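You operate a simulated robot arm through the tools that you are given. There is no shell and no other tool.

You run a simulated robot arm. Do the job below in one go: nothing can be reset, and whatever is moved stays where it is left.

Task
Put the cup in the deep drawer and wipe off the dark smudge.
Fine: shut the drawer; use the yellow pad and lay it back. Set down upright: measuring cup. What is to be rubbed or washed off counts as gone when no trace of it is left.

The check looks at the end state, three seconds after you hand in, the way a careful person would. Anything else that was tipped, shoved, dropped, spilled or broken makes it a failure.

Robot
A 6-joint arm with a two-finger gripper, fixed in place. Base frame: the origin is at the foot of the arm, x ahead of it, y to its left, z up. Units: m, degrees, N and s.
Its first joint turns from -166.0 to 166.0 degrees. Payload 3.43 kg.
The tool frame sits at the grasp point between the pads (the TCP): z along the fingers, y along the line on which they close. The tips reach 0.02 m beyond it. Largest opening 0.19 m; the body of the gripper starts 0.248 m behind the TCP.
Orientation is that of the tool frame in the base frame, as a unit quaternion [w, x, y, z]. With the fingers straight down and closing along the base's y, the tool's x points along the base's -x, its y along +y and its z along -z.

Tools
- The arm moves only by the tool send_rows. Its argument "steps" is a list of rows, each a list of 3 entries, a list of its own where there are three numbers: the turn, a rotation vector about the tool's x, y, z in units of 5 degrees (1.0 is 5 degrees), then the shift along the tool's x, y, z in units of 40 mm (1.0 is 40 mm), then the gripper command, from -1 (fully open) to 1 (shut), values between in proportion. In form: [[[wx, wy, wz], [tx, ty, tz], jaw], ...]. A call has 1 to 20 rows; each row shifts and turns the commanded pose from where the row before left it, along the tool's axes as they then stand. A call with a number of a shift or a turn outside -1 to 1 is refused whole. Rows are played at 5 a second. More than 0.05 m and 8.6 degrees between two rows, or a gripper value outside its range, and nothing of the call is played. A pose out of reach is approached as far as the arm can. The call stops where the force on the tool passes 40 N (or 10 N more than at its start, if that is more) or the arm is blocked; 0.2 s more then pass. The fingers move at their own pace (about 0.153 m/s each) and stop on an object; they squeeze with about 28 N. The grip force told is the motor's: it shows also when the fingers shut on nothing. Time passes only in rows, and 0.2 s behind the last, so rows that do not move let the fingers close. It gives the time, the measured TCP pose, the force on the tool (base axes), the opening and the grip force at its end, in the units of the frame above (readings bear some noise), with the torque about the TCP (base axes, N m) and any sound that the robot's microphone picked up.
- Cameras (640 x 400 px; columns grow to the right, rows downward): "scene" is fixed at [0.0531, -0.4796, 1.6795]; the picture's right is [-0.41, -0.91, 0.00], its down [-0.77, 0.34, -0.54] and it looks along [0.49, -0.22, -0.84] (base axes); focal length 318 px, centre (320, 200). "wrist" rides on the gripper at [0.07, -0.008, -0.288] in the tool frame; the picture's right is [0.12, 0.99, 0.00], its down [-0.96, 0.11, -0.25] and it looks along [-0.25, 0.03, 0.97] (tool axes); focal length 261 px, centre (320, 200). There is no depth. A picture from a camera that has moved, and an enlarged one, comes with that camera's place and axes in the base frame and with its lens. The place of the scene camera against the robot may be out by one fixed shift of up to 0.025 m in any direction.
- capture(camera): a new picture of that camera. The clock stands still meanwhile.
- lift_body(by): slides the trunk up (or, below 0, down) by that many m; the arm rides with it, the base frame stays. It gives what a move gives, with no picture.
- zoom(camera, box): a new picture of the part [left, top, right, bottom] of that camera's present view, enlarged. The clock stands still meanwhile.
- finish_job(): hands the job in; it is judged then, once.

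Nothing tells you positions but the pictures and the camera data. Unless the task says otherwise, let go and move clear before handing in.

The tools are called after "Emit:" as name(argument=value, ...) on one line, values as JSON. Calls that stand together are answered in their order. send_rows: Moves the arm, as the interface text tells. Its arguments: {"type":"object","properties":{"steps":{"type":"array"}},"required":["steps"]} The other tools are called the same way: lift_body (by) slides the trunk up or down; capture (camera) takes a picture; zoom (camera, box) takes an enlarged picture of a part of a camera's view; finish_job () hands the job in.

At the start:

```text
time: 0.0
ee_pos: [0.3418, -0.5408, 1.2016]
ee_rot: [0.0, 0.0, 1.0, 0.0]
contact_force: [-0.3, -0.2, 0.1]
wrist_torque: [0.0, 0.0, 0.0]
width: 0.19
grasp_force: 0.1
trunk travel left (down, up): [-0.35, 0.09]
```

scene: 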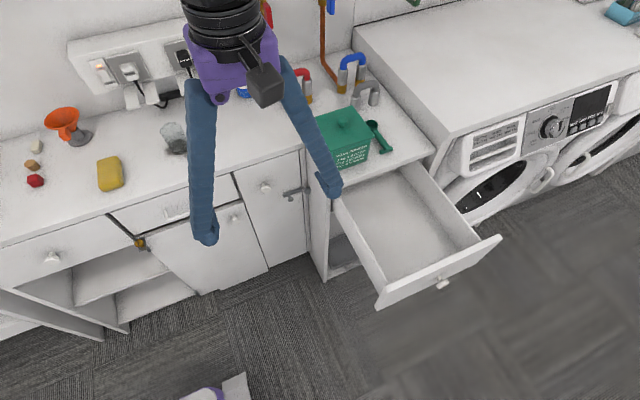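
wrist: 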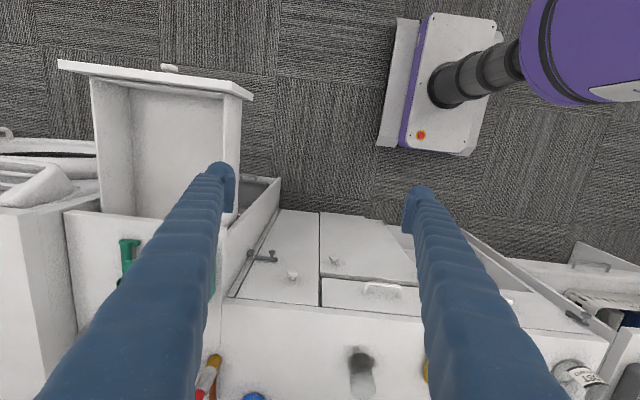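

I see a counter with a yellow sponge, a clear cup standing near the gripper, a green box and scoop, and one open drawer on the right. I'll look closer before I move anything.

Emit:
zoom(camera="scene", box=[0, 80, 240, 230])

Emit:
zoom(camera="scene", box=[230, 30, 510, 310])

Emit:
zoom(camera="wrist", box=[220, 200, 640, 400])

```text
2.67 times, centred on (120, 155) of scene
camera zoom: at [0.0531, -0.4796, 1.6795], right [-0.41, -0.91, 0.0], down [-0.77, 0.34, -0.54], along [0.49, -0.22, -0.84], focal length 848 px, centre (853, 320)
```

zoom: 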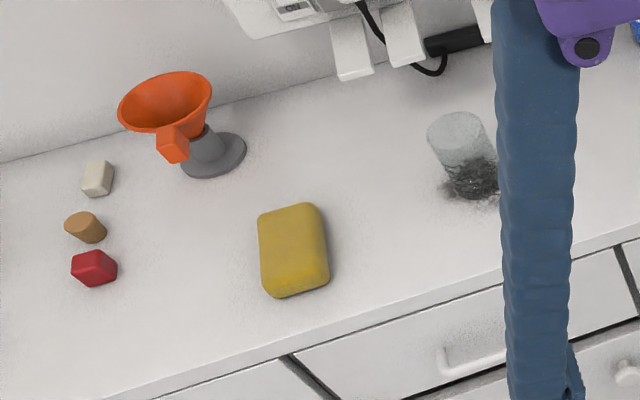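

```text
1.43 times, centred on (370, 170) of scene
camera zoom: at [0.0531, -0.4796, 1.6795], right [-0.41, -0.91, 0.0], down [-0.77, 0.34, -0.54], along [0.49, -0.22, -0.84], focal length 454 px, centre (249, 243)
```

zoom: 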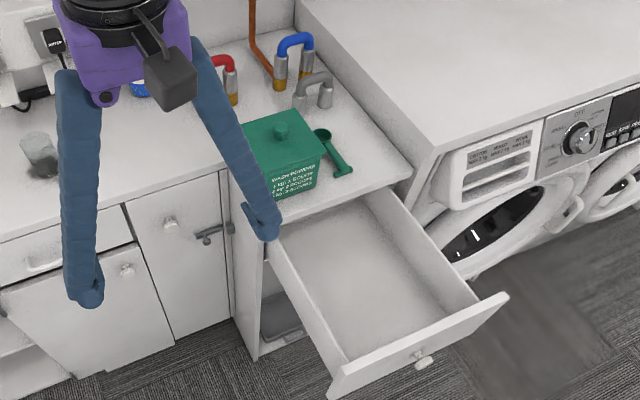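

```text
1.52 times, centred on (430, 300) of wrist
camera zoom: at [0.2716, -0.5476, 1.4912], right [-0.12, 0.99, 0.0], down [0.96, 0.11, 0.25], along [0.25, 0.03, -0.97], focal length 397 px, centre (152, 48)
```

zoom: 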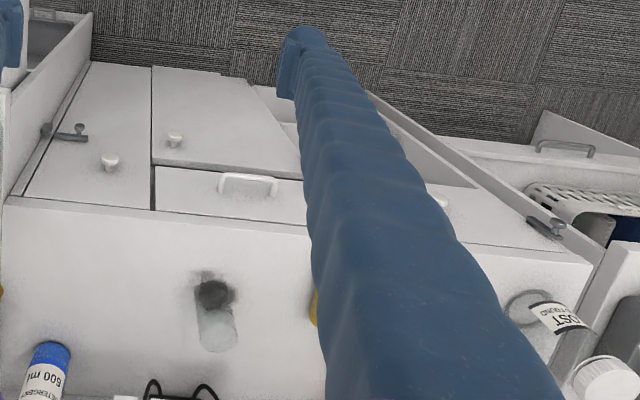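

The cup seems to stand on the dark smudge, and the open drawer is on the robot's right. I'll move the wrist high over the counter to get a second viewpoint and work out distances.

Emit:
send_rows(steps=[[[0, 0, 0], [-0.3, 0.8, 0], -1], [[0, 0, 0], [-0.3, 0.8, 0], -1], [[0, 0, 0], [-0.3, 0.8, 0], -1], [[0, 0, 0], [-0.3, 0.8, 0], -1], [[0, 0, 0], [-0.3, 0.8, 0], -1], [[0, 0, 0], [-0.3, 0.8, 0], -1], [[0, 0, 0], [-0.3, 0.8, 0], -1], [[0, 0, 0], [-0.3, 0.8, 0], -1], [[0, 0, 0], [-0.3, 0.8, 0], -1], [[0, 0, 0], [-0.3, 0.8, 0], -1], [[0, 0, 0], [-0.3, 0.8, 0], -1], [[0, 0, 0], [-0.3, 0.8, 0], -1]])

Emit:
capture(camera="wrist")

Emit:
capture(camera="scene")

```text
time: 2.6
ee_pos: [0.4892, -0.1558, 1.2028]
ee_rot: [-0.001, 0.001, 1.0, 0.0]
contact_force: [0.6, 0.2, 0.0]
wrist_torque: [-0.01, 0.05, 0.0]
width: 0.19
grasp_force: 0.0
trunk travel left (down, up): [-0.35, 0.09]
```

```text
taken
camera wrist: at [0.4173, -0.163, 1.4912], right [-0.12, 0.99, 0.0], down [0.96, 0.12, 0.25], along [0.24, 0.03, -0.97], focal length 261 px, centre (320, 200)
```

wrist: 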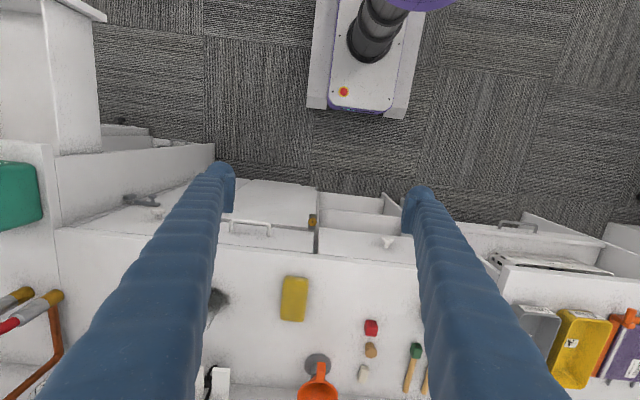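

```text
taken
```

scene: 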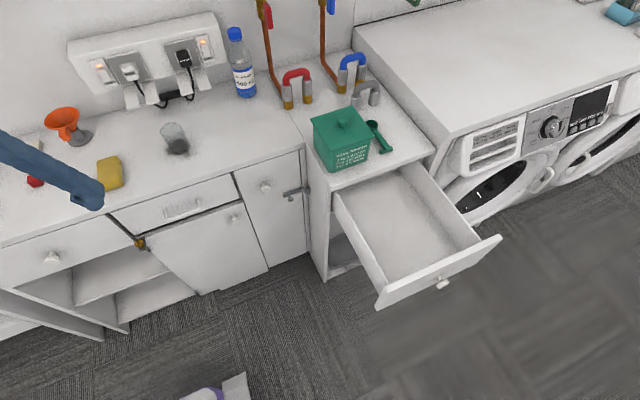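

The smudge and cup come out near (0.85, -0.37) on a counter about 0.91 high, the yellow pad near (0.815, -0.18), and the open drawer near x 0.2–0.5, y -0.75 to -1.13. I'll tilt the wrist to look at the drawer fronts and the cup height.

Emit:
send_rows(steps=[[[0, -1, 0], [0, -0.9, 0], -1], [[0, -1, 0], [0, -0.9, 0], -1], [[0, -1, 0], [0, -0.9, 0], -1], [[0, -1, 0], [0, -0.9, 0], -1], [[0, -1, 0], [0, -0.9, 0], -1], [[0, -1, 0], [0, -0.9, 0], -1], [[0, -1, 0], [0, -0.9, 0], -1], [[0, -1, 0], [0, -0.9, 0], -1]])

Emit:
capture(camera="wrist")

Emit:
zoom(camera="scene", box=[290, 140, 510, 320])

Emit:
zoom(camera="scene", box=[0, 100, 250, 340])

```text
time: 4.4
ee_pos: [0.487, -0.4451, 1.2014]
ee_rot: [0.343, 0.0, 0.939, 0.0]
contact_force: [0.5, -0.2, -0.5]
wrist_torque: [0.07, -0.02, 0.02]
width: 0.1899
grasp_force: 0.0
trunk travel left (down, up): [-0.35, 0.09]
```

```text
taken
camera wrist: at [0.2469, -0.4532, 1.3777], right [-0.09, 0.99, -0.08], down [0.58, 0.11, 0.81], along [0.81, 0.03, -0.58], focal length 261 px, centre (320, 200)
```

wrist: 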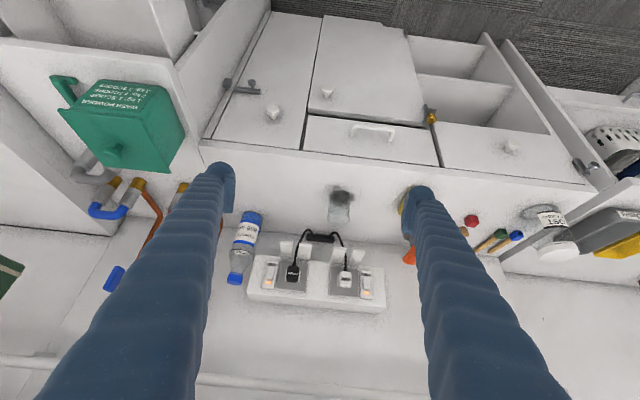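

```text
2.22 times, centred on (400, 230) of scene
camera zoom: at [0.0531, -0.4796, 1.6795], right [-0.41, -0.91, 0.0], down [-0.77, 0.34, -0.54], along [0.49, -0.22, -0.84], focal length 706 px, centre (142, 133)
```

zoom: 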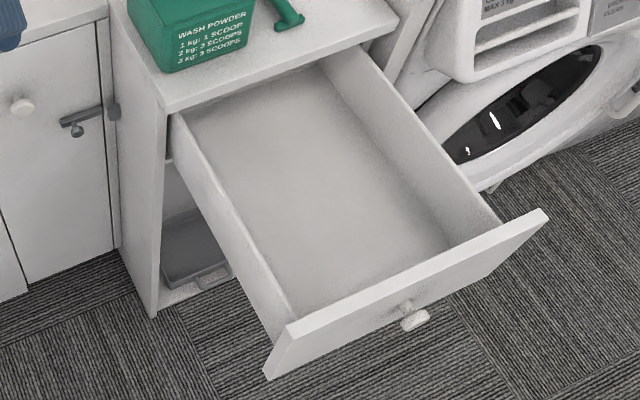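

```text
1.67 times, centred on (125, 220) of scene
camera zoom: at [0.0531, -0.4796, 1.6795], right [-0.41, -0.91, 0.0], down [-0.77, 0.34, -0.54], along [0.49, -0.22, -0.84], focal length 530 px, centre (645, 167)
```

zoom: 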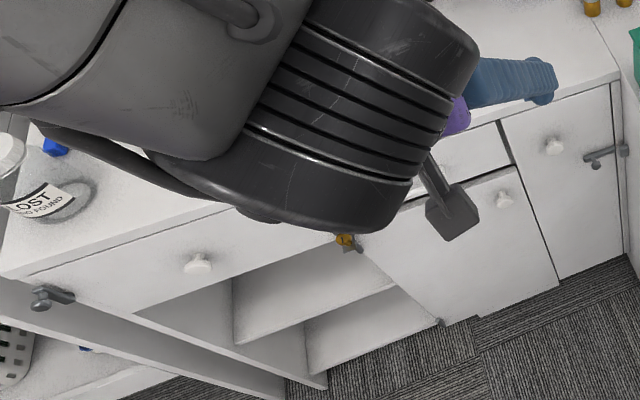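

The open right-hand drawer has a front about 0.2 m tall, compared with about 0.12 m for the two closed ones, so I take it as the deep drawer. I'll zoom on the cup and smudge next.

Emit:
zoom(camera="wrist", box=[290, 160, 390, 250])

Emit:
zoom(camera="scene", box=[130, 90, 230, 190])

Emit:
zoom(camera="wrist", box=[0, 0, 260, 200])

```text
4.44 times, centred on (340, 205) of wrist
camera zoom: at [0.2469, -0.4532, 1.3777], right [-0.09, 0.99, -0.08], down [0.58, 0.11, 0.81], along [0.81, 0.03, -0.58], focal length 1158 px, centre (231, 178)
```

zoom: 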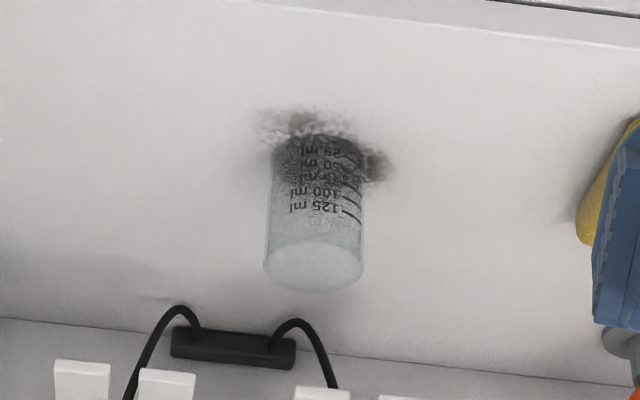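

```text
4.00 times, centred on (180, 140) of scene
camera zoom: at [0.0531, -0.4796, 1.6795], right [-0.41, -0.91, 0.0], down [-0.77, 0.34, -0.54], along [0.49, -0.22, -0.84], focal length 1272 px, centre (880, 440)
```

zoom: 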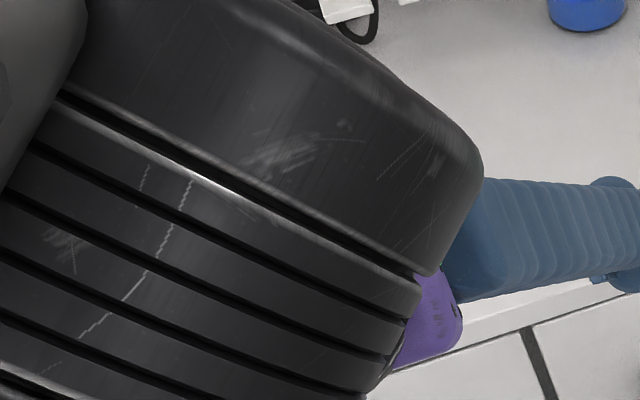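

```text
2.00 times, centred on (130, 100) of wrist
camera zoom: at [0.2469, -0.4532, 1.3777], right [-0.09, 0.99, -0.08], down [0.58, 0.11, 0.81], along [0.81, 0.03, -0.58], focal length 521 px, centre (700, 400)
```

zoom: 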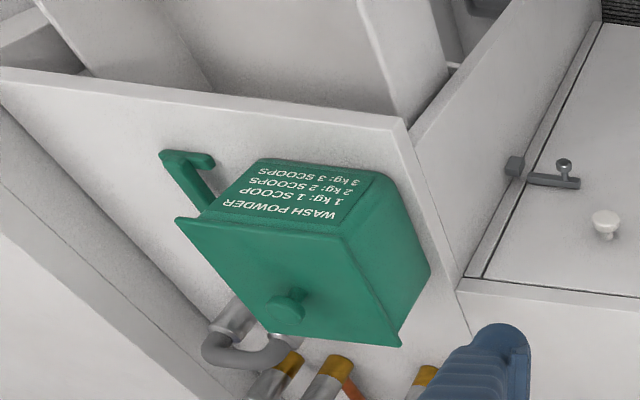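

The cup is a transparent measuring cup about 0.06 m wide and 0.085 m tall, with its base near (0.867, -0.373) on top of the smudge. I'll level the tool and hover over it.

Emit:
send_rows(steps=[[[0, 1, 0], [0, 0.225, 0], -1], [[0, 1, 0], [0, 0.225, 0], -1], [[0, 1, 0], [0, 0.225, 0], -1], [[0, 1, 0], [0, 0.225, 0], -1], [[0, 1, 0], [0, 0.225, 0], -1], [[0, 1, 0], [0, 0.225, 0], -1], [[0, 1, 0], [0, 0.225, 0], -1], [[0, 1, 0], [0, 0.225, 0], -1], [[0, 0, 0], [-0.9, 0, 0.2], -0.6], [[0, 0, 0], [-0.9, 0, 0.2], -0.6], [[0, 0, 0], [-0.9, 0, 0.2], -0.6], [[0, 0, 0], [-0.9, 0, 0.2], -0.6], [[0, 0, 0], [-0.9, 0, 0.2], -0.6], [[0, 0, 0], [-0.9, 0, 0.2], -0.6], [[0, 0, 0], [-0.9, 0, 0.2], -0.6], [[0, 0, 0], [-0.9, 0, 0.2], -0.6], [[0, 0, 0], [-0.9, 0, 0.2], -0.6], [[0, 0, 0], [-0.9, 0, 0.2], -0.6]])

Emit:
capture(camera="wrist")

Emit:
capture(camera="scene")

```text
time: 8.2
ee_pos: [0.8483, -0.3733, 1.1205]
ee_rot: [-0.002, -0.001, 1.0, 0.0]
contact_force: [1.0, 0.3, -0.5]
wrist_torque: [-0.06, 0.09, 0.02]
width: 0.1522
grasp_force: 0.0
trunk travel left (down, up): [-0.35, 0.09]
```

```text
taken
camera wrist: at [0.7782, -0.3799, 1.4103], right [-0.12, 0.99, 0.0], down [0.96, 0.12, 0.24], along [0.24, 0.03, -0.97], focal length 261 px, centre (320, 200)
```

wrist: 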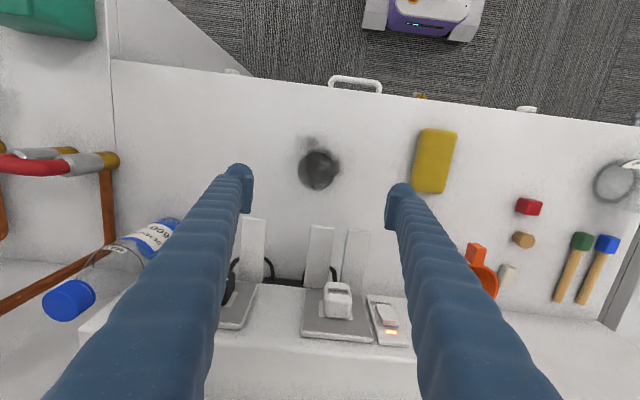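

```text
taken
```

scene: 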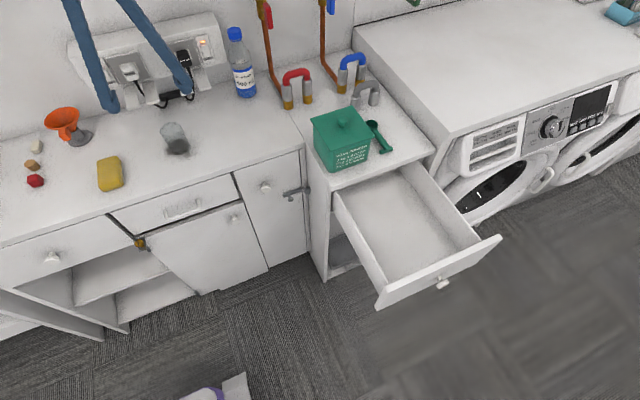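

Emit:
zoom(camera="wrist", box=[260, 110, 480, 230])

Emit:
zoom(camera="scene", box=[80, 90, 240, 210])

```text
2.91 times, centred on (370, 170) of wrist
camera zoom: at [0.7782, -0.3799, 1.4103], right [-0.12, 0.99, 0.0], down [0.96, 0.12, 0.24], along [0.24, 0.03, -0.97], focal length 758 px, centre (174, 287)
```

zoom: 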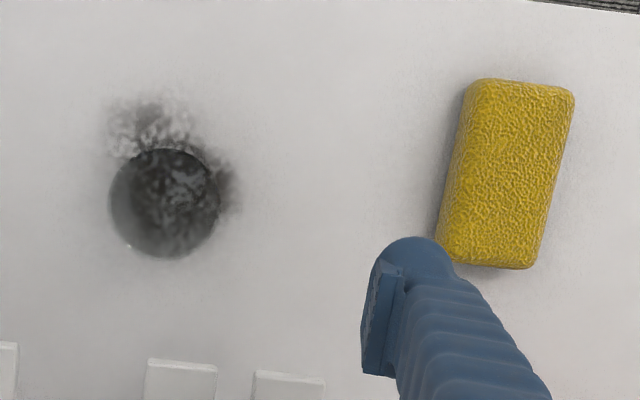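

```text
3.33 times, centred on (160, 150) of scene
camera zoom: at [0.0531, -0.4796, 1.6795], right [-0.41, -0.91, 0.0], down [-0.77, 0.34, -0.54], along [0.49, -0.22, -0.84], focal length 1060 px, centre (853, 367)
```

zoom: 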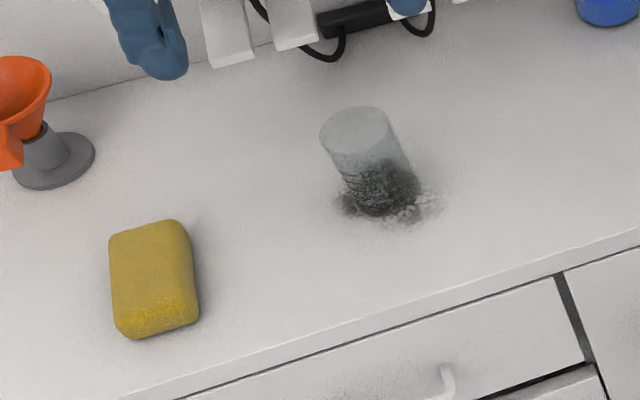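

The cup is centred near (0.843, -0.377), with smudge under and around it. I'll lower straight down around it with the jaws half open.

Emit:
send_rows(steps=[[[0, 0, 0], [0.13, -0.1, 0.8], -0.3], [[0, 0, 0], [0, 0, 0.8], -0.3], [[0, 0, 0], [0, 0, 0.8], -0.3], [[0, 0, 0], [0, 0, 0.8], -0.3], [[0, 0, 0], [0, 0, 0.7], -0.3]])

Emit:
capture(camera="wrist")

Emit:
zoom(camera="scene", box=[80, 70, 260, 210])

```text
time: 9.4
ee_pos: [0.8428, -0.376, 0.967]
ee_rot: [-0.002, 0.0, 1.0, 0.0]
contact_force: [-0.4, 0.0, 0.0]
wrist_torque: [0.05, 0.08, -0.01]
width: 0.1234
grasp_force: 0.1
trunk travel left (down, up): [-0.35, 0.09]
```

```text
taken
camera wrist: at [0.7724, -0.3842, 1.2546], right [-0.12, 0.99, 0.0], down [0.96, 0.11, 0.25], along [0.24, 0.03, -0.97], focal length 261 px, centre (320, 200)
```

wrist: 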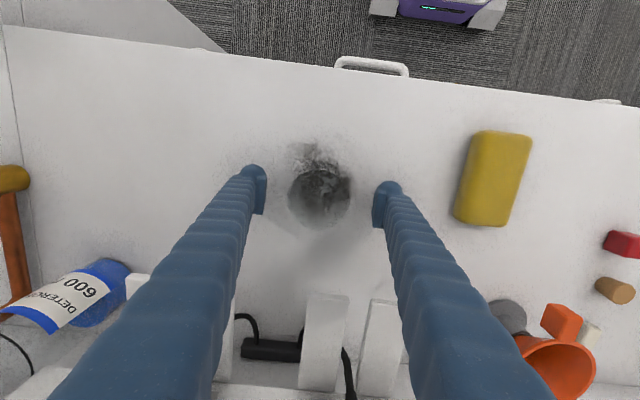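

```text
2.86 times, centred on (170, 140) of scene
camera zoom: at [0.0531, -0.4796, 1.6795], right [-0.41, -0.91, 0.0], down [-0.77, 0.34, -0.54], along [0.49, -0.22, -0.84], focal length 908 px, centre (749, 371)
```

zoom: 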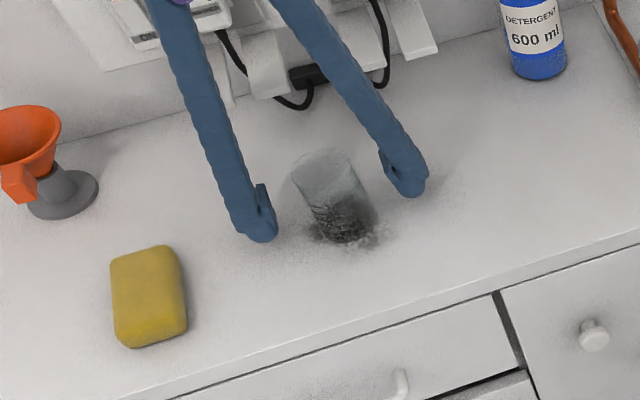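

The cup is centred between the fingers. I'll lower 15 mm more and close on it gently.

Emit:
send_rows(steps=[[[0, 0, 0], [0, 0, 0.4], -0.3], [[0, 0, 0], [0, 0, 0], 0.1], [[0, 0, 0], [0, 0, 0], 0.3], [[0, 0, 0], [0, 0, 0], 0.5], [[0, 0, 0], [0, 0, 0], 1], [[0, 0, 0], [0, 0, 0], 1]])

Emit:
capture(camera="wrist")

```text
time: 10.6
ee_pos: [0.8439, -0.3757, 0.9538]
ee_rot: [0.002, 0.0, 1.0, -0.001]
contact_force: [-3.3, 1.9, 11.7]
wrist_torque: [0.47, 0.09, -0.01]
width: 0.0588
grasp_force: 28.0
trunk travel left (down, up): [-0.35, 0.09]
stopped in row 6: the force on the tool passed its limit at 41 N (the readings are from after the stop); the commanded pose is now the measured one
```

```text
taken
camera wrist: at [0.7716, -0.3827, 1.243], right [-0.12, 0.99, 0.0], down [0.96, 0.12, 0.25], along [0.25, 0.03, -0.97], focal length 261 px, centre (320, 200)
```

wrist: 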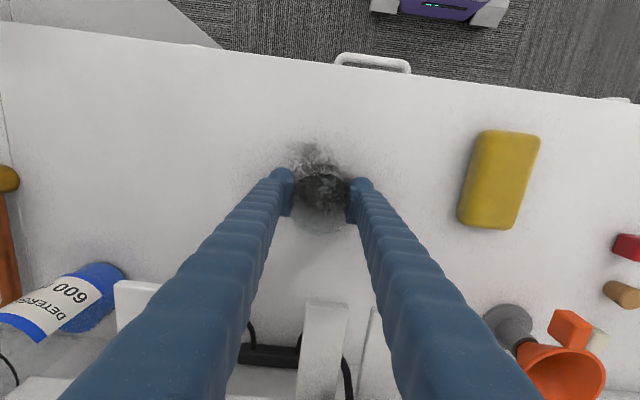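

The cup is held at 59 mm wide. I'll lift it slowly and check.

Emit:
send_rows(steps=[[[0, 0, 0], [0, 0, -0.2], 1], [[0, 0, 0], [0, 0, -0.4], 1], [[0, 0, 0], [0, 0, -0.6], 1], [[0, 0, 0], [0, 0, -0.6], 1], [[0, 0, 0], [0, 0, -0.6], 1]])

Emit:
capture(camera="wrist")

Emit:
zoom(camera="scene", box=[80, 50, 280, 210])

```text
time: 11.8
ee_pos: [0.8439, -0.3754, 1.0505]
ee_rot: [0.001, -0.001, 1.0, 0.0]
contact_force: [0.4, 0.1, -0.1]
wrist_torque: [-0.01, -0.06, -0.01]
width: 0.0594
grasp_force: 27.7
trunk travel left (down, up): [-0.35, 0.09]
```

```text
taken
camera wrist: at [0.7711, -0.3836, 1.3382], right [-0.12, 0.99, 0.0], down [0.96, 0.11, 0.25], along [0.25, 0.03, -0.97], focal length 261 px, centre (320, 200)
```

wrist: 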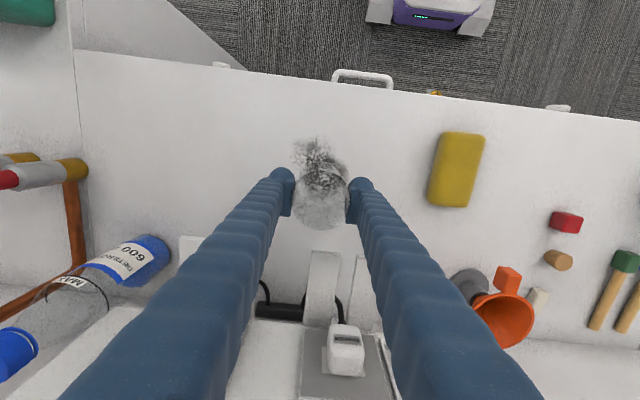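

```text
2.50 times, centred on (180, 130) of scene
camera zoom: at [0.0531, -0.4796, 1.6795], right [-0.41, -0.91, 0.0], down [-0.77, 0.34, -0.54], along [0.49, -0.22, -0.84], focal length 795 px, centre (670, 375)
```

zoom: 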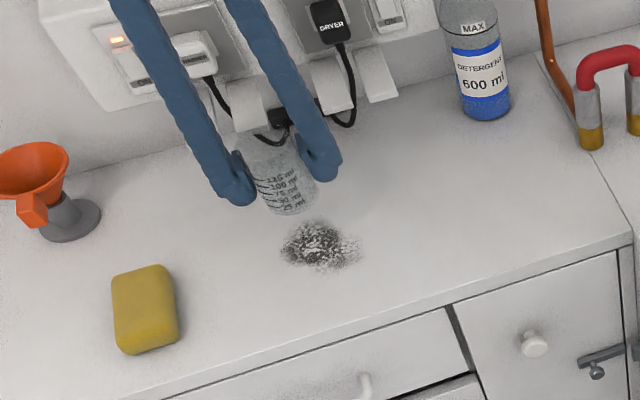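

The cup is held and the smudge is now fully visible. I'll carry the cup up and round to the drawer.

Emit:
send_rows(steps=[[[0, 0, 0], [0, 0, -0.9], 1], [[0, 0, 0], [0, 0, -0.9], 1], [[0, 0, 0], [0, 0, -0.9], 1], [[0, 0, 0], [0.8, 0, -0.4], 1], [[0, 0, 0], [0.9, 0, 0], 1], [[0, 0, 0], [0.9, 0, 0], 1], [[0, 0, 0], [0.9, 0, 0], 1], [[0, 0, 0], [0.9, 0, 0], 1], [[0, 0, 0], [0.9, 0, 0], 1], [[0, 0, 0], [0.9, 0, 0], 1], [[0, 0, 0], [0.9, 0, 0], 1], [[0, 0, 0], [0.8, -0.4, 0], 1], [[0, 0, 0], [0.6, -0.8, 0], 1], [[0, 0, 0], [0.4, -0.9, 0], 1], [[0, 0, 0], [0, -0.9, 0], 1], [[0, 0, 0], [0, -0.9, 0], 1], [[0, 0, 0], [0, -0.9, 0], 1], [[0, 0, 0], [0, -0.9, 0], 1], [[0, 0, 0], [0, -0.9, 0], 1]])

Emit:
capture(camera="wrist")

Emit:
capture(camera="scene")

```text
time: 15.8
ee_pos: [0.488, -0.6427, 1.1719]
ee_rot: [0.0, 0.0, 1.0, 0.0]
contact_force: [-0.4, -0.4, -0.2]
wrist_torque: [0.08, -0.03, 0.0]
width: 0.0593
grasp_force: 27.6
trunk travel left (down, up): [-0.35, 0.09]
```

```text
taken
camera wrist: at [0.4156, -0.6491, 1.4604], right [-0.12, 0.99, 0.0], down [0.96, 0.12, 0.25], along [0.25, 0.03, -0.97], focal length 261 px, centre (320, 200)
```

wrist: 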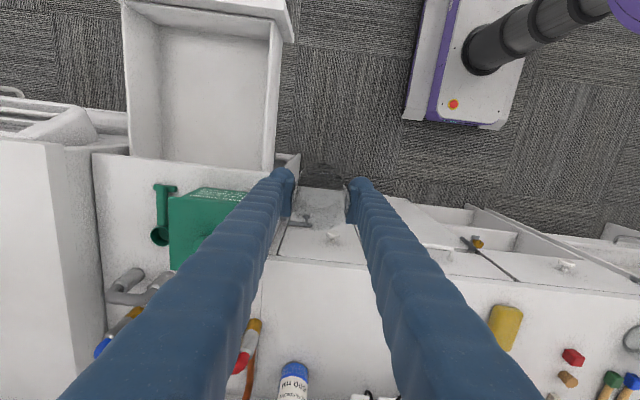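

```text
taken
```

scene: 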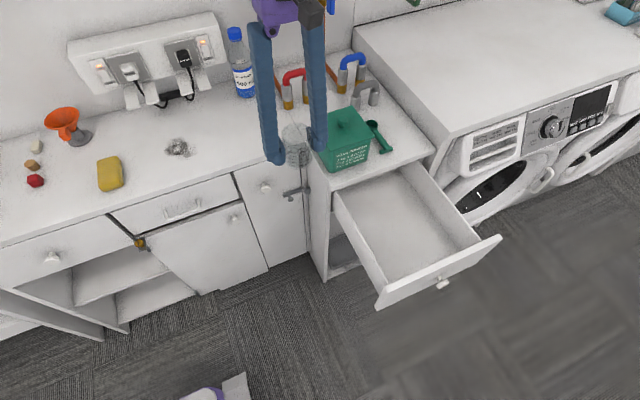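

The drawer is clearly visible from here. I'll zoom to measure its inside.

Emit:
zoom(camera="wrist", box=[80, 0, 320, 200])

Emit:
zoom(camera="scene", box=[230, 90, 510, 310])

```text
2.00 times, centred on (200, 100) of wrist
camera zoom: at [0.4156, -0.6491, 1.4604], right [-0.12, 0.99, 0.0], down [0.96, 0.12, 0.25], along [0.25, 0.03, -0.97], focal length 521 px, centre (560, 400)
```

zoom: 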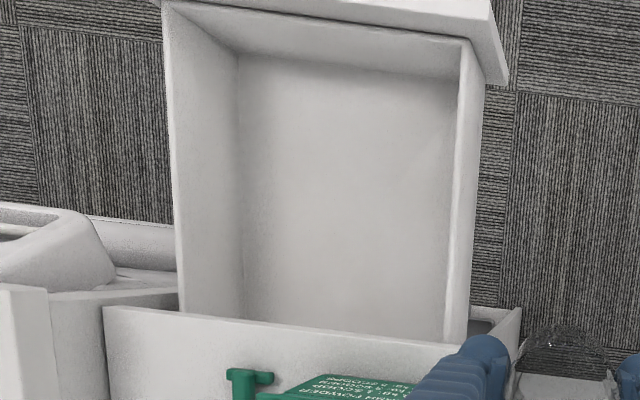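

```text
1.82 times, centred on (370, 200) of scene
camera zoom: at [0.0531, -0.4796, 1.6795], right [-0.41, -0.91, 0.0], down [-0.77, 0.34, -0.54], along [0.49, -0.22, -0.84], focal length 578 px, centre (229, 200)
```

zoom: 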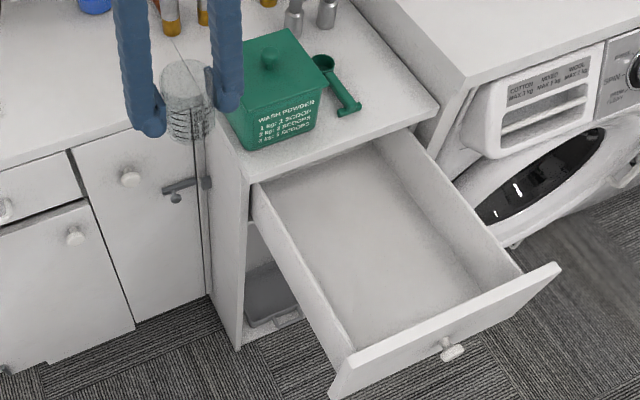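

The drawer's inside runs about x 0.20–0.52, y -1.10 to -0.78, with the floor near z 0.67 and the rim near 0.80. I'll carry the cup above (0.36, -0.87).

Emit:
send_rows(steps=[[[0, 0, 0], [0.457, -0.81, 0.43], 1], [[0, 0, 0], [0.457, -0.81, 0.43], 1], [[0, 0, 0], [0.457, -0.81, 0.43], 1], [[0, 0, 0], [0.457, -0.81, 0.43], 1], [[0, 0, 0], [0.457, -0.81, 0.43], 1], [[0, 0, 0], [0.457, -0.81, 0.43], 1], [[0, 0, 0], [0.457, -0.81, 0.43], 1], [[0, 0, 0], [0, 0, 0], 1]])

Emit:
capture(camera="wrist")

Emit:
capture(camera="scene")

```text
time: 17.6
ee_pos: [0.3605, -0.868, 1.0504]
ee_rot: [0.0, 0.0, 1.0, -0.001]
contact_force: [0.3, -0.6, -0.4]
wrist_torque: [0.05, -0.01, -0.04]
width: 0.059
grasp_force: 28.1
trunk travel left (down, up): [-0.35, 0.09]
```

```text
taken
camera wrist: at [0.2883, -0.8746, 1.3389], right [-0.12, 0.99, 0.0], down [0.96, 0.12, 0.25], along [0.25, 0.03, -0.97], focal length 261 px, centre (320, 200)
```

wrist: 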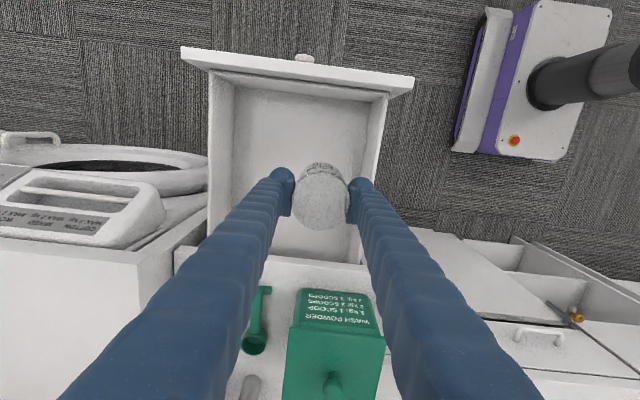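

```text
taken
```

scene: 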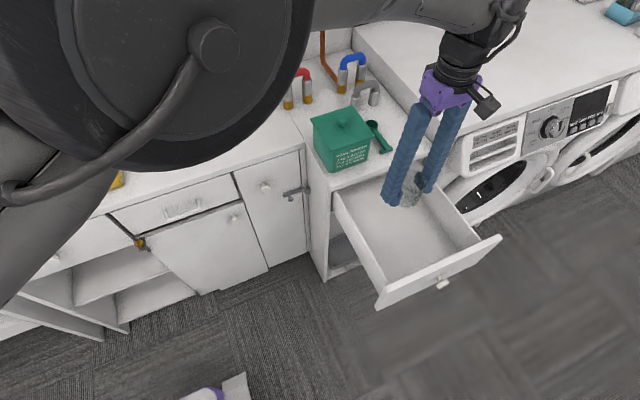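

The cup hangs well inside the drawer's outline. I'll slide the trunk down 0.2 m to lower it straight in.

Emit:
lift_body(by=-0.2)

Emit:
capture(camera="wrist")

Emit:
capture(camera="scene")

```text
time: 19.8
ee_pos: [0.36, -0.8677, 0.8495]
ee_rot: [0.0, 0.0, 1.0, 0.0]
contact_force: [0.5, -0.5, -0.3]
wrist_torque: [-0.04, -0.03, 0.0]
width: 0.0592
grasp_force: 27.6
trunk travel left (down, up): [-0.15, 0.29]
```

```text
taken
camera wrist: at [0.2879, -0.8741, 1.1394], right [-0.12, 0.99, 0.0], down [0.96, 0.12, 0.25], along [0.25, 0.03, -0.97], focal length 261 px, centre (320, 200)
```

wrist: 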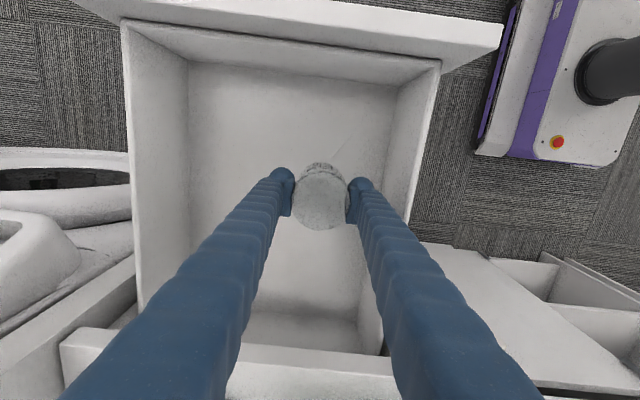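

```text
taken
```

scene: 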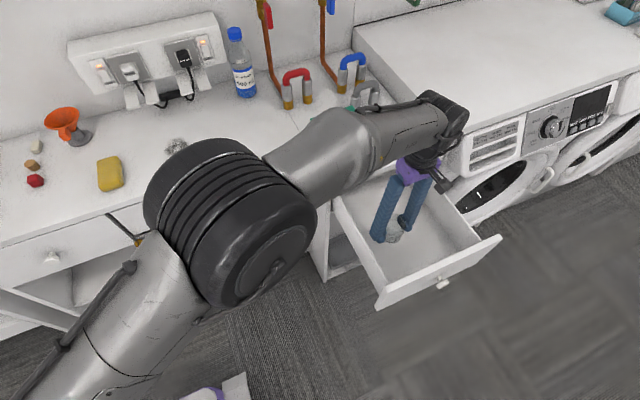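

The cup is over the drawer floor with room on every side. I'll lower it with small steps and watch the force for contact.

Emit:
send_rows(steps=[[[0, 0, 0], [0.2, -0.3, 0.6], 1], [[0, 0, 0], [0, 0, 0.6], 1], [[0, 0, 0], [0, 0, 0.6], 1], [[0, 0, 0], [0, 0, 0.5], 1], [[0, 0, 0], [0, 0, 0.3], 1], [[0, 0, 0], [0, 0, 0], 1]])

Emit:
capture(camera="wrist")

Emit:
zoom(camera="scene", box=[310, 130, 510, 310])

```text
time: 20.9
ee_pos: [0.354, -0.8819, 0.7686]
ee_rot: [0.003, 0.0, 1.0, -0.004]
contact_force: [-0.2, 6.1, 15.6]
wrist_torque: [0.6, 0.03, -0.02]
width: 0.0593
grasp_force: 28.3
trunk travel left (down, up): [-0.15, 0.29]
stopped in row 5: the force on the tool passed its limit at 128 N (the readings are from after the stop); the commanded pose is now the measured one
```

```text
taken
camera wrist: at [0.2808, -0.8863, 1.0581], right [-0.12, 0.99, -0.01], down [0.96, 0.12, 0.25], along [0.25, 0.02, -0.97], focal length 261 px, centre (320, 200)
```

wrist: 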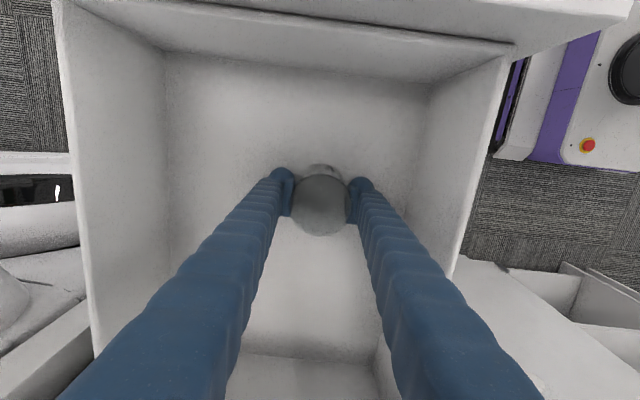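

```text
2.22 times, centred on (410, 220) of scene
camera zoom: at [0.0531, -0.4796, 1.6795], right [-0.41, -0.91, 0.0], down [-0.77, 0.34, -0.54], along [0.49, -0.22, -0.84], focal length 706 px, centre (120, 156)
```

zoom: 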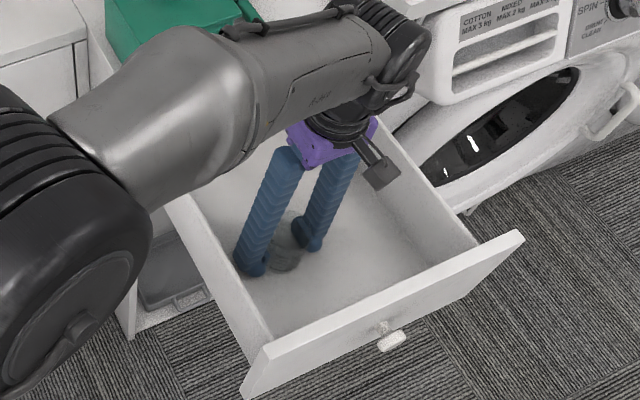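

The fingertips and cup bottom have met the drawer floor at about z 0.748, so the counter must be near 0.93 rather than 0.91. I'll ease up a hair before letting go.

Emit:
send_rows(steps=[[[0, 0, 0], [0, 0, -0.03], 1], [[0, 0, 0], [0, 0, 0], 1]])

Emit:
zoom(camera="wrist", box=[230, 130, 410, 270])

```text
time: 21.4
ee_pos: [0.3536, -0.8815, 0.7702]
ee_rot: [0.003, 0.0, 1.0, -0.003]
contact_force: [0.5, 7.2, 17.0]
wrist_torque: [0.68, 0.02, -0.04]
width: 0.0593
grasp_force: 28.4
trunk travel left (down, up): [-0.15, 0.29]
```

```text
2.86 times, centred on (320, 200) of wrist
camera zoom: at [0.2808, -0.8866, 1.0581], right [-0.12, 0.99, -0.01], down [0.96, 0.12, 0.25], along [0.25, 0.02, -0.97], focal length 745 px, centre (320, 200)
```

zoom: 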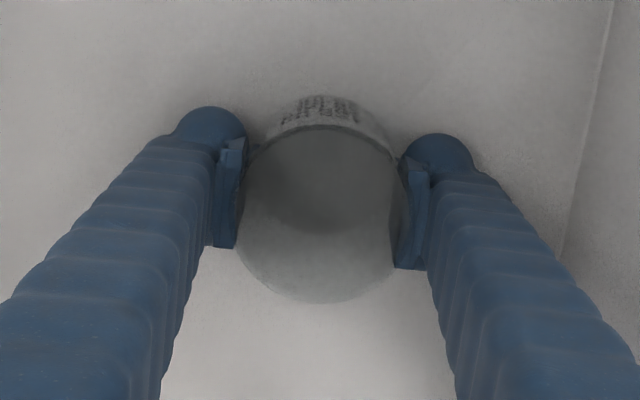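

There is still about 17 N of upward load, so I'll ease up a couple of millimetres more.

Emit:
send_rows(steps=[[[0, 0, 0], [0, 0, -0.05], 1], [[0, 0, 0], [0, 0, 0], 1], [[0, 0, 0], [0, 0, 0], 1]])

```text
time: 22.2
ee_pos: [0.3534, -0.8814, 0.7699]
ee_rot: [0.003, 0.0, 1.0, -0.003]
contact_force: [0.1, -0.2, -0.1]
wrist_torque: [-0.01, 0.04, 0.0]
width: 0.0592
grasp_force: 28.4
trunk travel left (down, up): [-0.15, 0.29]
```

The load is gone. I'll open the fingers a little and rise straight up.

Emit:
send_rows(steps=[[[0, 0, 0], [0, 0, 0], 0.25], [[0, 0, 0], [0, 0, 0], 0.1], [[0, 0, 0], [0, 0, 0], -0.05], [[0, 0, 0], [0, 0, 0], -0.05], [[0, 0, 0], [0, 0, -0.1], -0.05], [[0, 0, 0], [0, 0, -0.5], -0.05], [[0, 0, 0], [0, 0, -0.8], -0.05], [[0, 0, 0], [0, 0, -0.8], -0.05], [[0, 0, 0], [0, 0, -0.8], -0.05], [[0, 0, 0], [0, 0, -0.8], -0.05]])

Emit:
capture(camera="wrist")

Emit:
zoom(camera="scene", box=[310, 130, 510, 310])

```text
time: 24.4
ee_pos: [0.3531, -0.8808, 0.9248]
ee_rot: [0.003, 0.0, 1.0, -0.004]
contact_force: [0.4, 0.6, 0.9]
wrist_torque: [-0.01, 0.0, 0.03]
width: 0.0998
grasp_force: 0.0
trunk travel left (down, up): [-0.15, 0.29]
```

```text
taken
camera wrist: at [0.2799, -0.8868, 1.2123], right [-0.12, 0.99, -0.01], down [0.96, 0.12, 0.25], along [0.25, 0.02, -0.97], focal length 261 px, centre (320, 200)
```

wrist: 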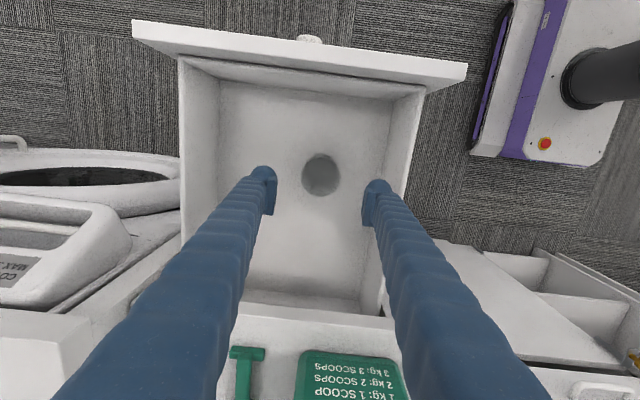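

```text
2.22 times, centred on (410, 220) of scene
camera zoom: at [0.0531, -0.4796, 1.6795], right [-0.41, -0.91, 0.0], down [-0.77, 0.34, -0.54], along [0.49, -0.22, -0.84], focal length 706 px, centre (120, 156)
```

zoom: 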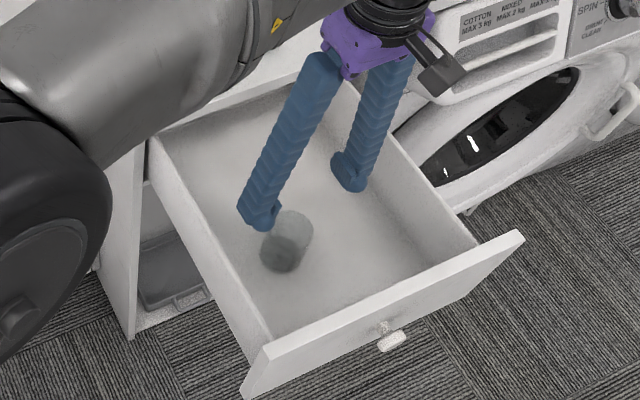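

The cup stands upright in the drawer and the fingers are clear of it. Next I'll raise the trunk, close the fingers, and move in front of the drawer panel to push it shut.

Emit:
lift_body(by=0.1)

Emit:
send_rows(steps=[[[0, 0, 0], [0.9, 0, 0], -0.05], [[0, 0, 0], [0.9, 0.2, 0], 0.5], [[0, 0, 0], [0.9, 0.3, 0], 1], [[0, 0, 0], [0.9, 0.3, 0], 1], [[0, 0, 0], [0.9, 0.3, 0], 1], [[0, 0, 0], [0.9, 0.3, 0], 1], [[0, 0, 0], [0.8, 0, 0], 1], [[0, 0, 0], [0, 0, 0], 1]])

Emit:
capture(camera="wrist")

Emit:
capture(camera="scene")

```text
time: 25.8
ee_pos: [0.3537, -0.881, 1.0233]
ee_rot: [0.002, 0.0, 1.0, -0.003]
contact_force: [0.1, -0.2, 0.0]
wrist_torque: [0.03, 0.01, 0.03]
width: 0.0998
grasp_force: 0.1
trunk travel left (down, up): [-0.25, 0.19]
```

```text
time: 27.6
ee_pos: [0.104, -0.8254, 1.0218]
ee_rot: [0.003, 0.0, 1.0, -0.003]
contact_force: [-0.4, 0.0, 0.4]
wrist_torque: [0.03, -0.01, 0.04]
width: 0.0002
grasp_force: 27.9
trunk travel left (down, up): [-0.25, 0.19]
```

```text
taken
camera wrist: at [0.0311, -0.8312, 1.3102], right [-0.12, 0.99, -0.01], down [0.96, 0.12, 0.25], along [0.25, 0.02, -0.97], focal length 261 px, centre (320, 200)
```

wrist: 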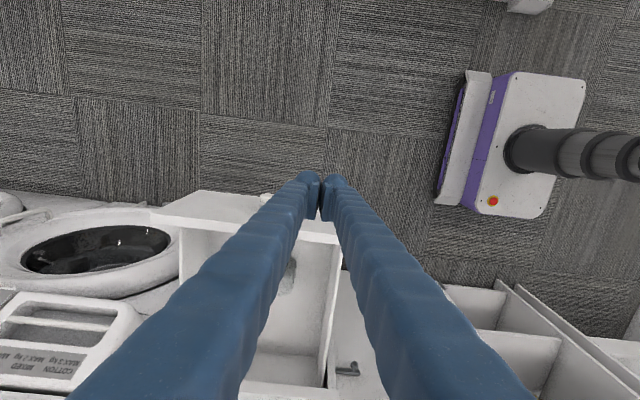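

```text
taken
```

scene: 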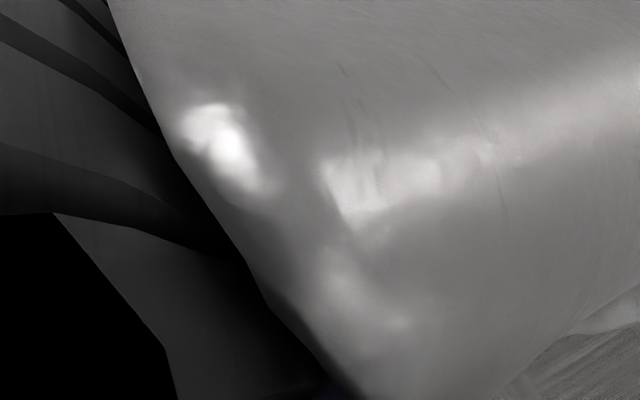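

The closed fingers are in front of the drawer panel with about 5 cm of gap. I'll go down to z 0.83 beside the knob, then push forward slowly.

Emit:
send_rows(steps=[[[0, 0, 0], [0, 0, 0.8], 1], [[0, 0, 0], [0, 0, 0.8], 1], [[0, 0, 0], [0, 0, 0.8], 1], [[0, 0, 0], [0, 0, 0.8], 1], [[0, 0, 0], [0, 0, 0.8], 1], [[0, 0, 0], [0, 0, 0.8], 1], [[0, 0, 0], [0, 0, 0], 1]])

Emit:
capture(camera="wrist")

```text
time: 29.2
ee_pos: [0.1051, -0.8275, 0.8284]
ee_rot: [0.003, 0.001, 1.0, -0.003]
contact_force: [0.0, -0.4, -0.8]
wrist_torque: [0.09, 0.0, -0.03]
width: 0.0
grasp_force: 28.0
trunk travel left (down, up): [-0.25, 0.19]
```

```text
taken
camera wrist: at [0.0326, -0.8324, 1.1173], right [-0.12, 0.99, -0.01], down [0.96, 0.12, 0.25], along [0.25, 0.02, -0.97], focal length 261 px, centre (320, 200)
```

wrist: 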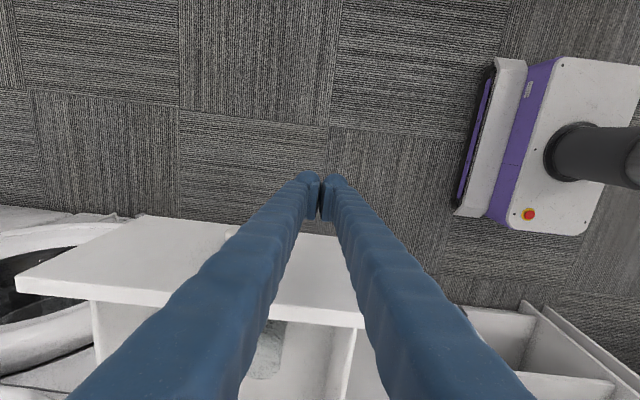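

I'm clear in front of the panel. I'll push along +x at about 5 cm/s.

Emit:
send_rows(steps=[[[0, 0, 0], [-0.25, 0, 0], 1], [[0, 0, 0], [-0.25, 0, 0], 1], [[0, 0, 0], [-0.2, 0, 0], 1], [[0, 0, 0], [-0.15, 0, 0], 1], [[0, 0, 0], [-0.15, 0, 0], 1], [[0, 0, 0], [-0.15, 0, 0], 1], [[0, 0, 0], [-0.15, 0, 0], 1], [[0, 0, 0], [-0.2, 0, 0], 1], [[0, 0, 0], [-0.2, 0, 0], 1], [[0, 0, 0], [-0.25, 0, 0], 1], [[0, 0, 0], [-0.25, 0, 0], 1], [[0, 0, 0], [-0.25, 0, 0], 1], [[0, 0, 0], [-0.25, 0, 0], 1], [[0, 0, 0], [-0.25, 0, 0], 1]])

Emit:
capture(camera="wrist")

```text
time: 32.2
ee_pos: [0.2239, -0.8259, 0.8306]
ee_rot: [0.003, 0.0, 1.0, -0.002]
contact_force: [1.5, 0.7, 0.4]
wrist_torque: [0.02, -0.01, 0.04]
width: 0.0001
grasp_force: 34.0
trunk travel left (down, up): [-0.25, 0.19]
```

```text
taken
camera wrist: at [0.1517, -0.8316, 1.1185], right [-0.12, 0.99, -0.01], down [0.96, 0.12, 0.25], along [0.25, 0.02, -0.97], focal length 261 px, centre (320, 200)
```

wrist: 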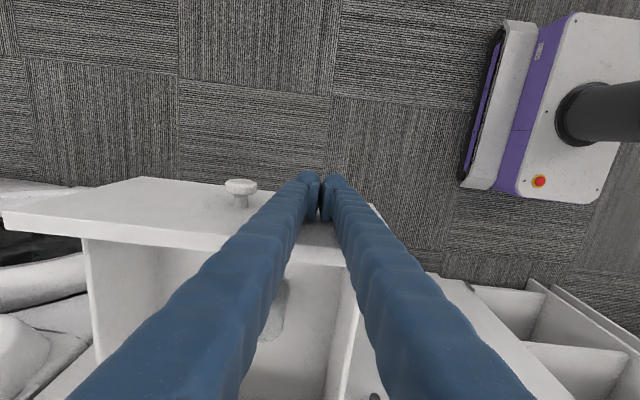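

The panel is in contact and the drawer is sliding easily. I'll continue.

Emit:
send_rows(steps=[[[0, 0, 0], [-0.15, 0, 0], 1], [[0, 0, 0], [-0.25, 0, 0], 1], [[0, 0, 0], [-0.25, 0, 0], 1], [[0, 0, 0], [-0.25, 0, 0], 1], [[0, 0, 0], [-0.25, 0, 0], 1], [[0, 0, 0], [-0.25, 0, 0], 1], [[0, 0, 0], [-0.25, 0, 0], 1], [[0, 0, 0], [-0.25, 0, 0], 1], [[0, 0, 0], [-0.25, 0, 0], 1], [[0, 0, 0], [-0.25, 0, 0], 1], [[0, 0, 0], [-0.25, 0, 0], 1], [[0, 0, 0], [-0.25, 0, 0], 1], [[0, 0, 0], [-0.25, 0, 0], 1], [[0, 0, 0], [-0.25, 0, 0], 1], [[0, 0, 0], [-0.25, 0, 0], 1], [[0, 0, 0], [-0.2, 0, 0], 1], [[0, 0, 0], [-0.15, 0, 0], 1]])

Emit:
capture(camera="wrist")

Emit:
capture(camera="scene")

```text
time: 35.8
ee_pos: [0.3844, -0.8265, 0.8326]
ee_rot: [0.003, 0.0, 1.0, -0.004]
contact_force: [0.2, 0.0, 0.4]
wrist_torque: [0.02, -0.02, 0.01]
width: 0.0058
grasp_force: 33.9
trunk travel left (down, up): [-0.25, 0.19]
```

```text
taken
camera wrist: at [0.3114, -0.8322, 1.1198], right [-0.12, 0.99, -0.01], down [0.96, 0.12, 0.25], along [0.25, 0.02, -0.97], focal length 261 px, centre (320, 200)
```

wrist: 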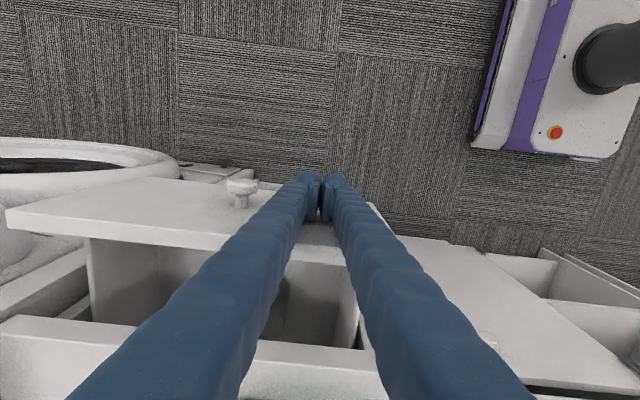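

```text
taken
```

scene: 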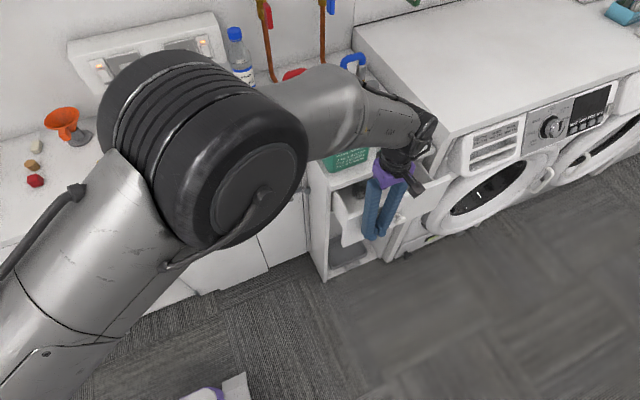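

About 6–7 cm of travel remains. I'll slow down for the end so the cup isn't jolted.

Emit:
send_rows(steps=[[[0, 0, 0], [-0.15, 0, 0], 1], [[0, 0, 0], [-0.15, 0, 0], 1], [[0, 0, 0], [-0.15, 0, 0], 1], [[0, 0, 0], [-0.15, 0, 0], 1], [[0, 0, 0], [-0.15, 0, 0], 1], [[0, 0, 0], [-0.15, 0, 0], 1], [[0, 0, 0], [-0.15, 0, 0], 1], [[0, 0, 0], [-0.1, 0, 0], 1], [[0, 0, 0], [-0.1, 0, 0], 1], [[0, 0, 0], [-0.1, 0, 0], 1], [[0, 0, 0], [-0.1, 0, 0], 1], [[0, 0, 0], [-0.1, 0, 0], 1], [[0, 0, 0], [-0.1, 0, 0], 1], [[0, 0, 0], [-0.1, 0, 0], 1], [[0, 0, 0], [-0.1, 0, 0], 1]])

Emit:
capture(camera="wrist")

Emit:
capture(camera="scene")

```text
time: 39.0
ee_pos: [0.4579, -0.8277, 0.8318]
ee_rot: [0.002, 0.0, 1.0, -0.004]
contact_force: [-0.3, 0.0, 0.7]
wrist_torque: [0.03, 0.03, 0.0]
width: 0.0
grasp_force: 34.1
trunk travel left (down, up): [-0.25, 0.19]
```

```text
taken
camera wrist: at [0.3857, -0.8322, 1.1203], right [-0.12, 0.99, -0.01], down [0.96, 0.12, 0.25], along [0.25, 0.02, -0.97], focal length 261 px, centre (320, 200)
```

wrist: 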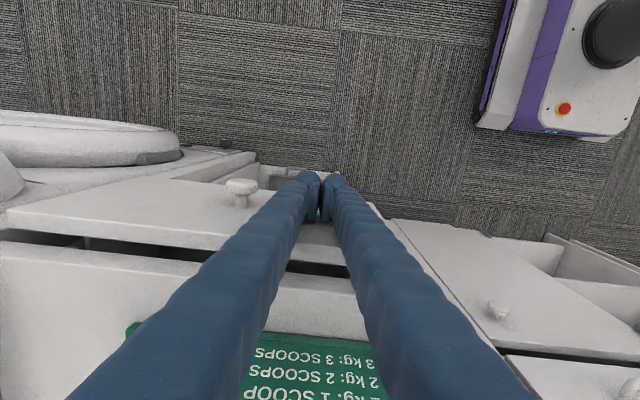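

```text
taken
```

scene: 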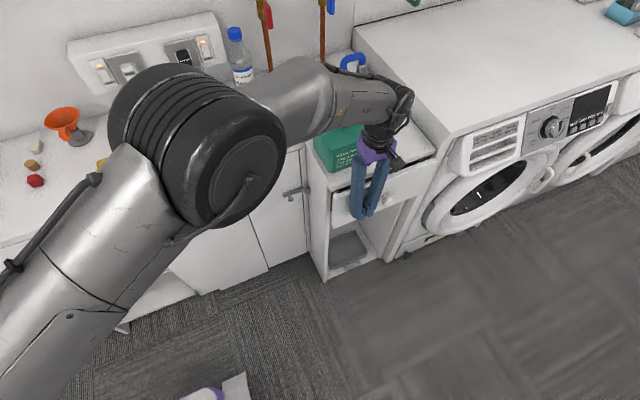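

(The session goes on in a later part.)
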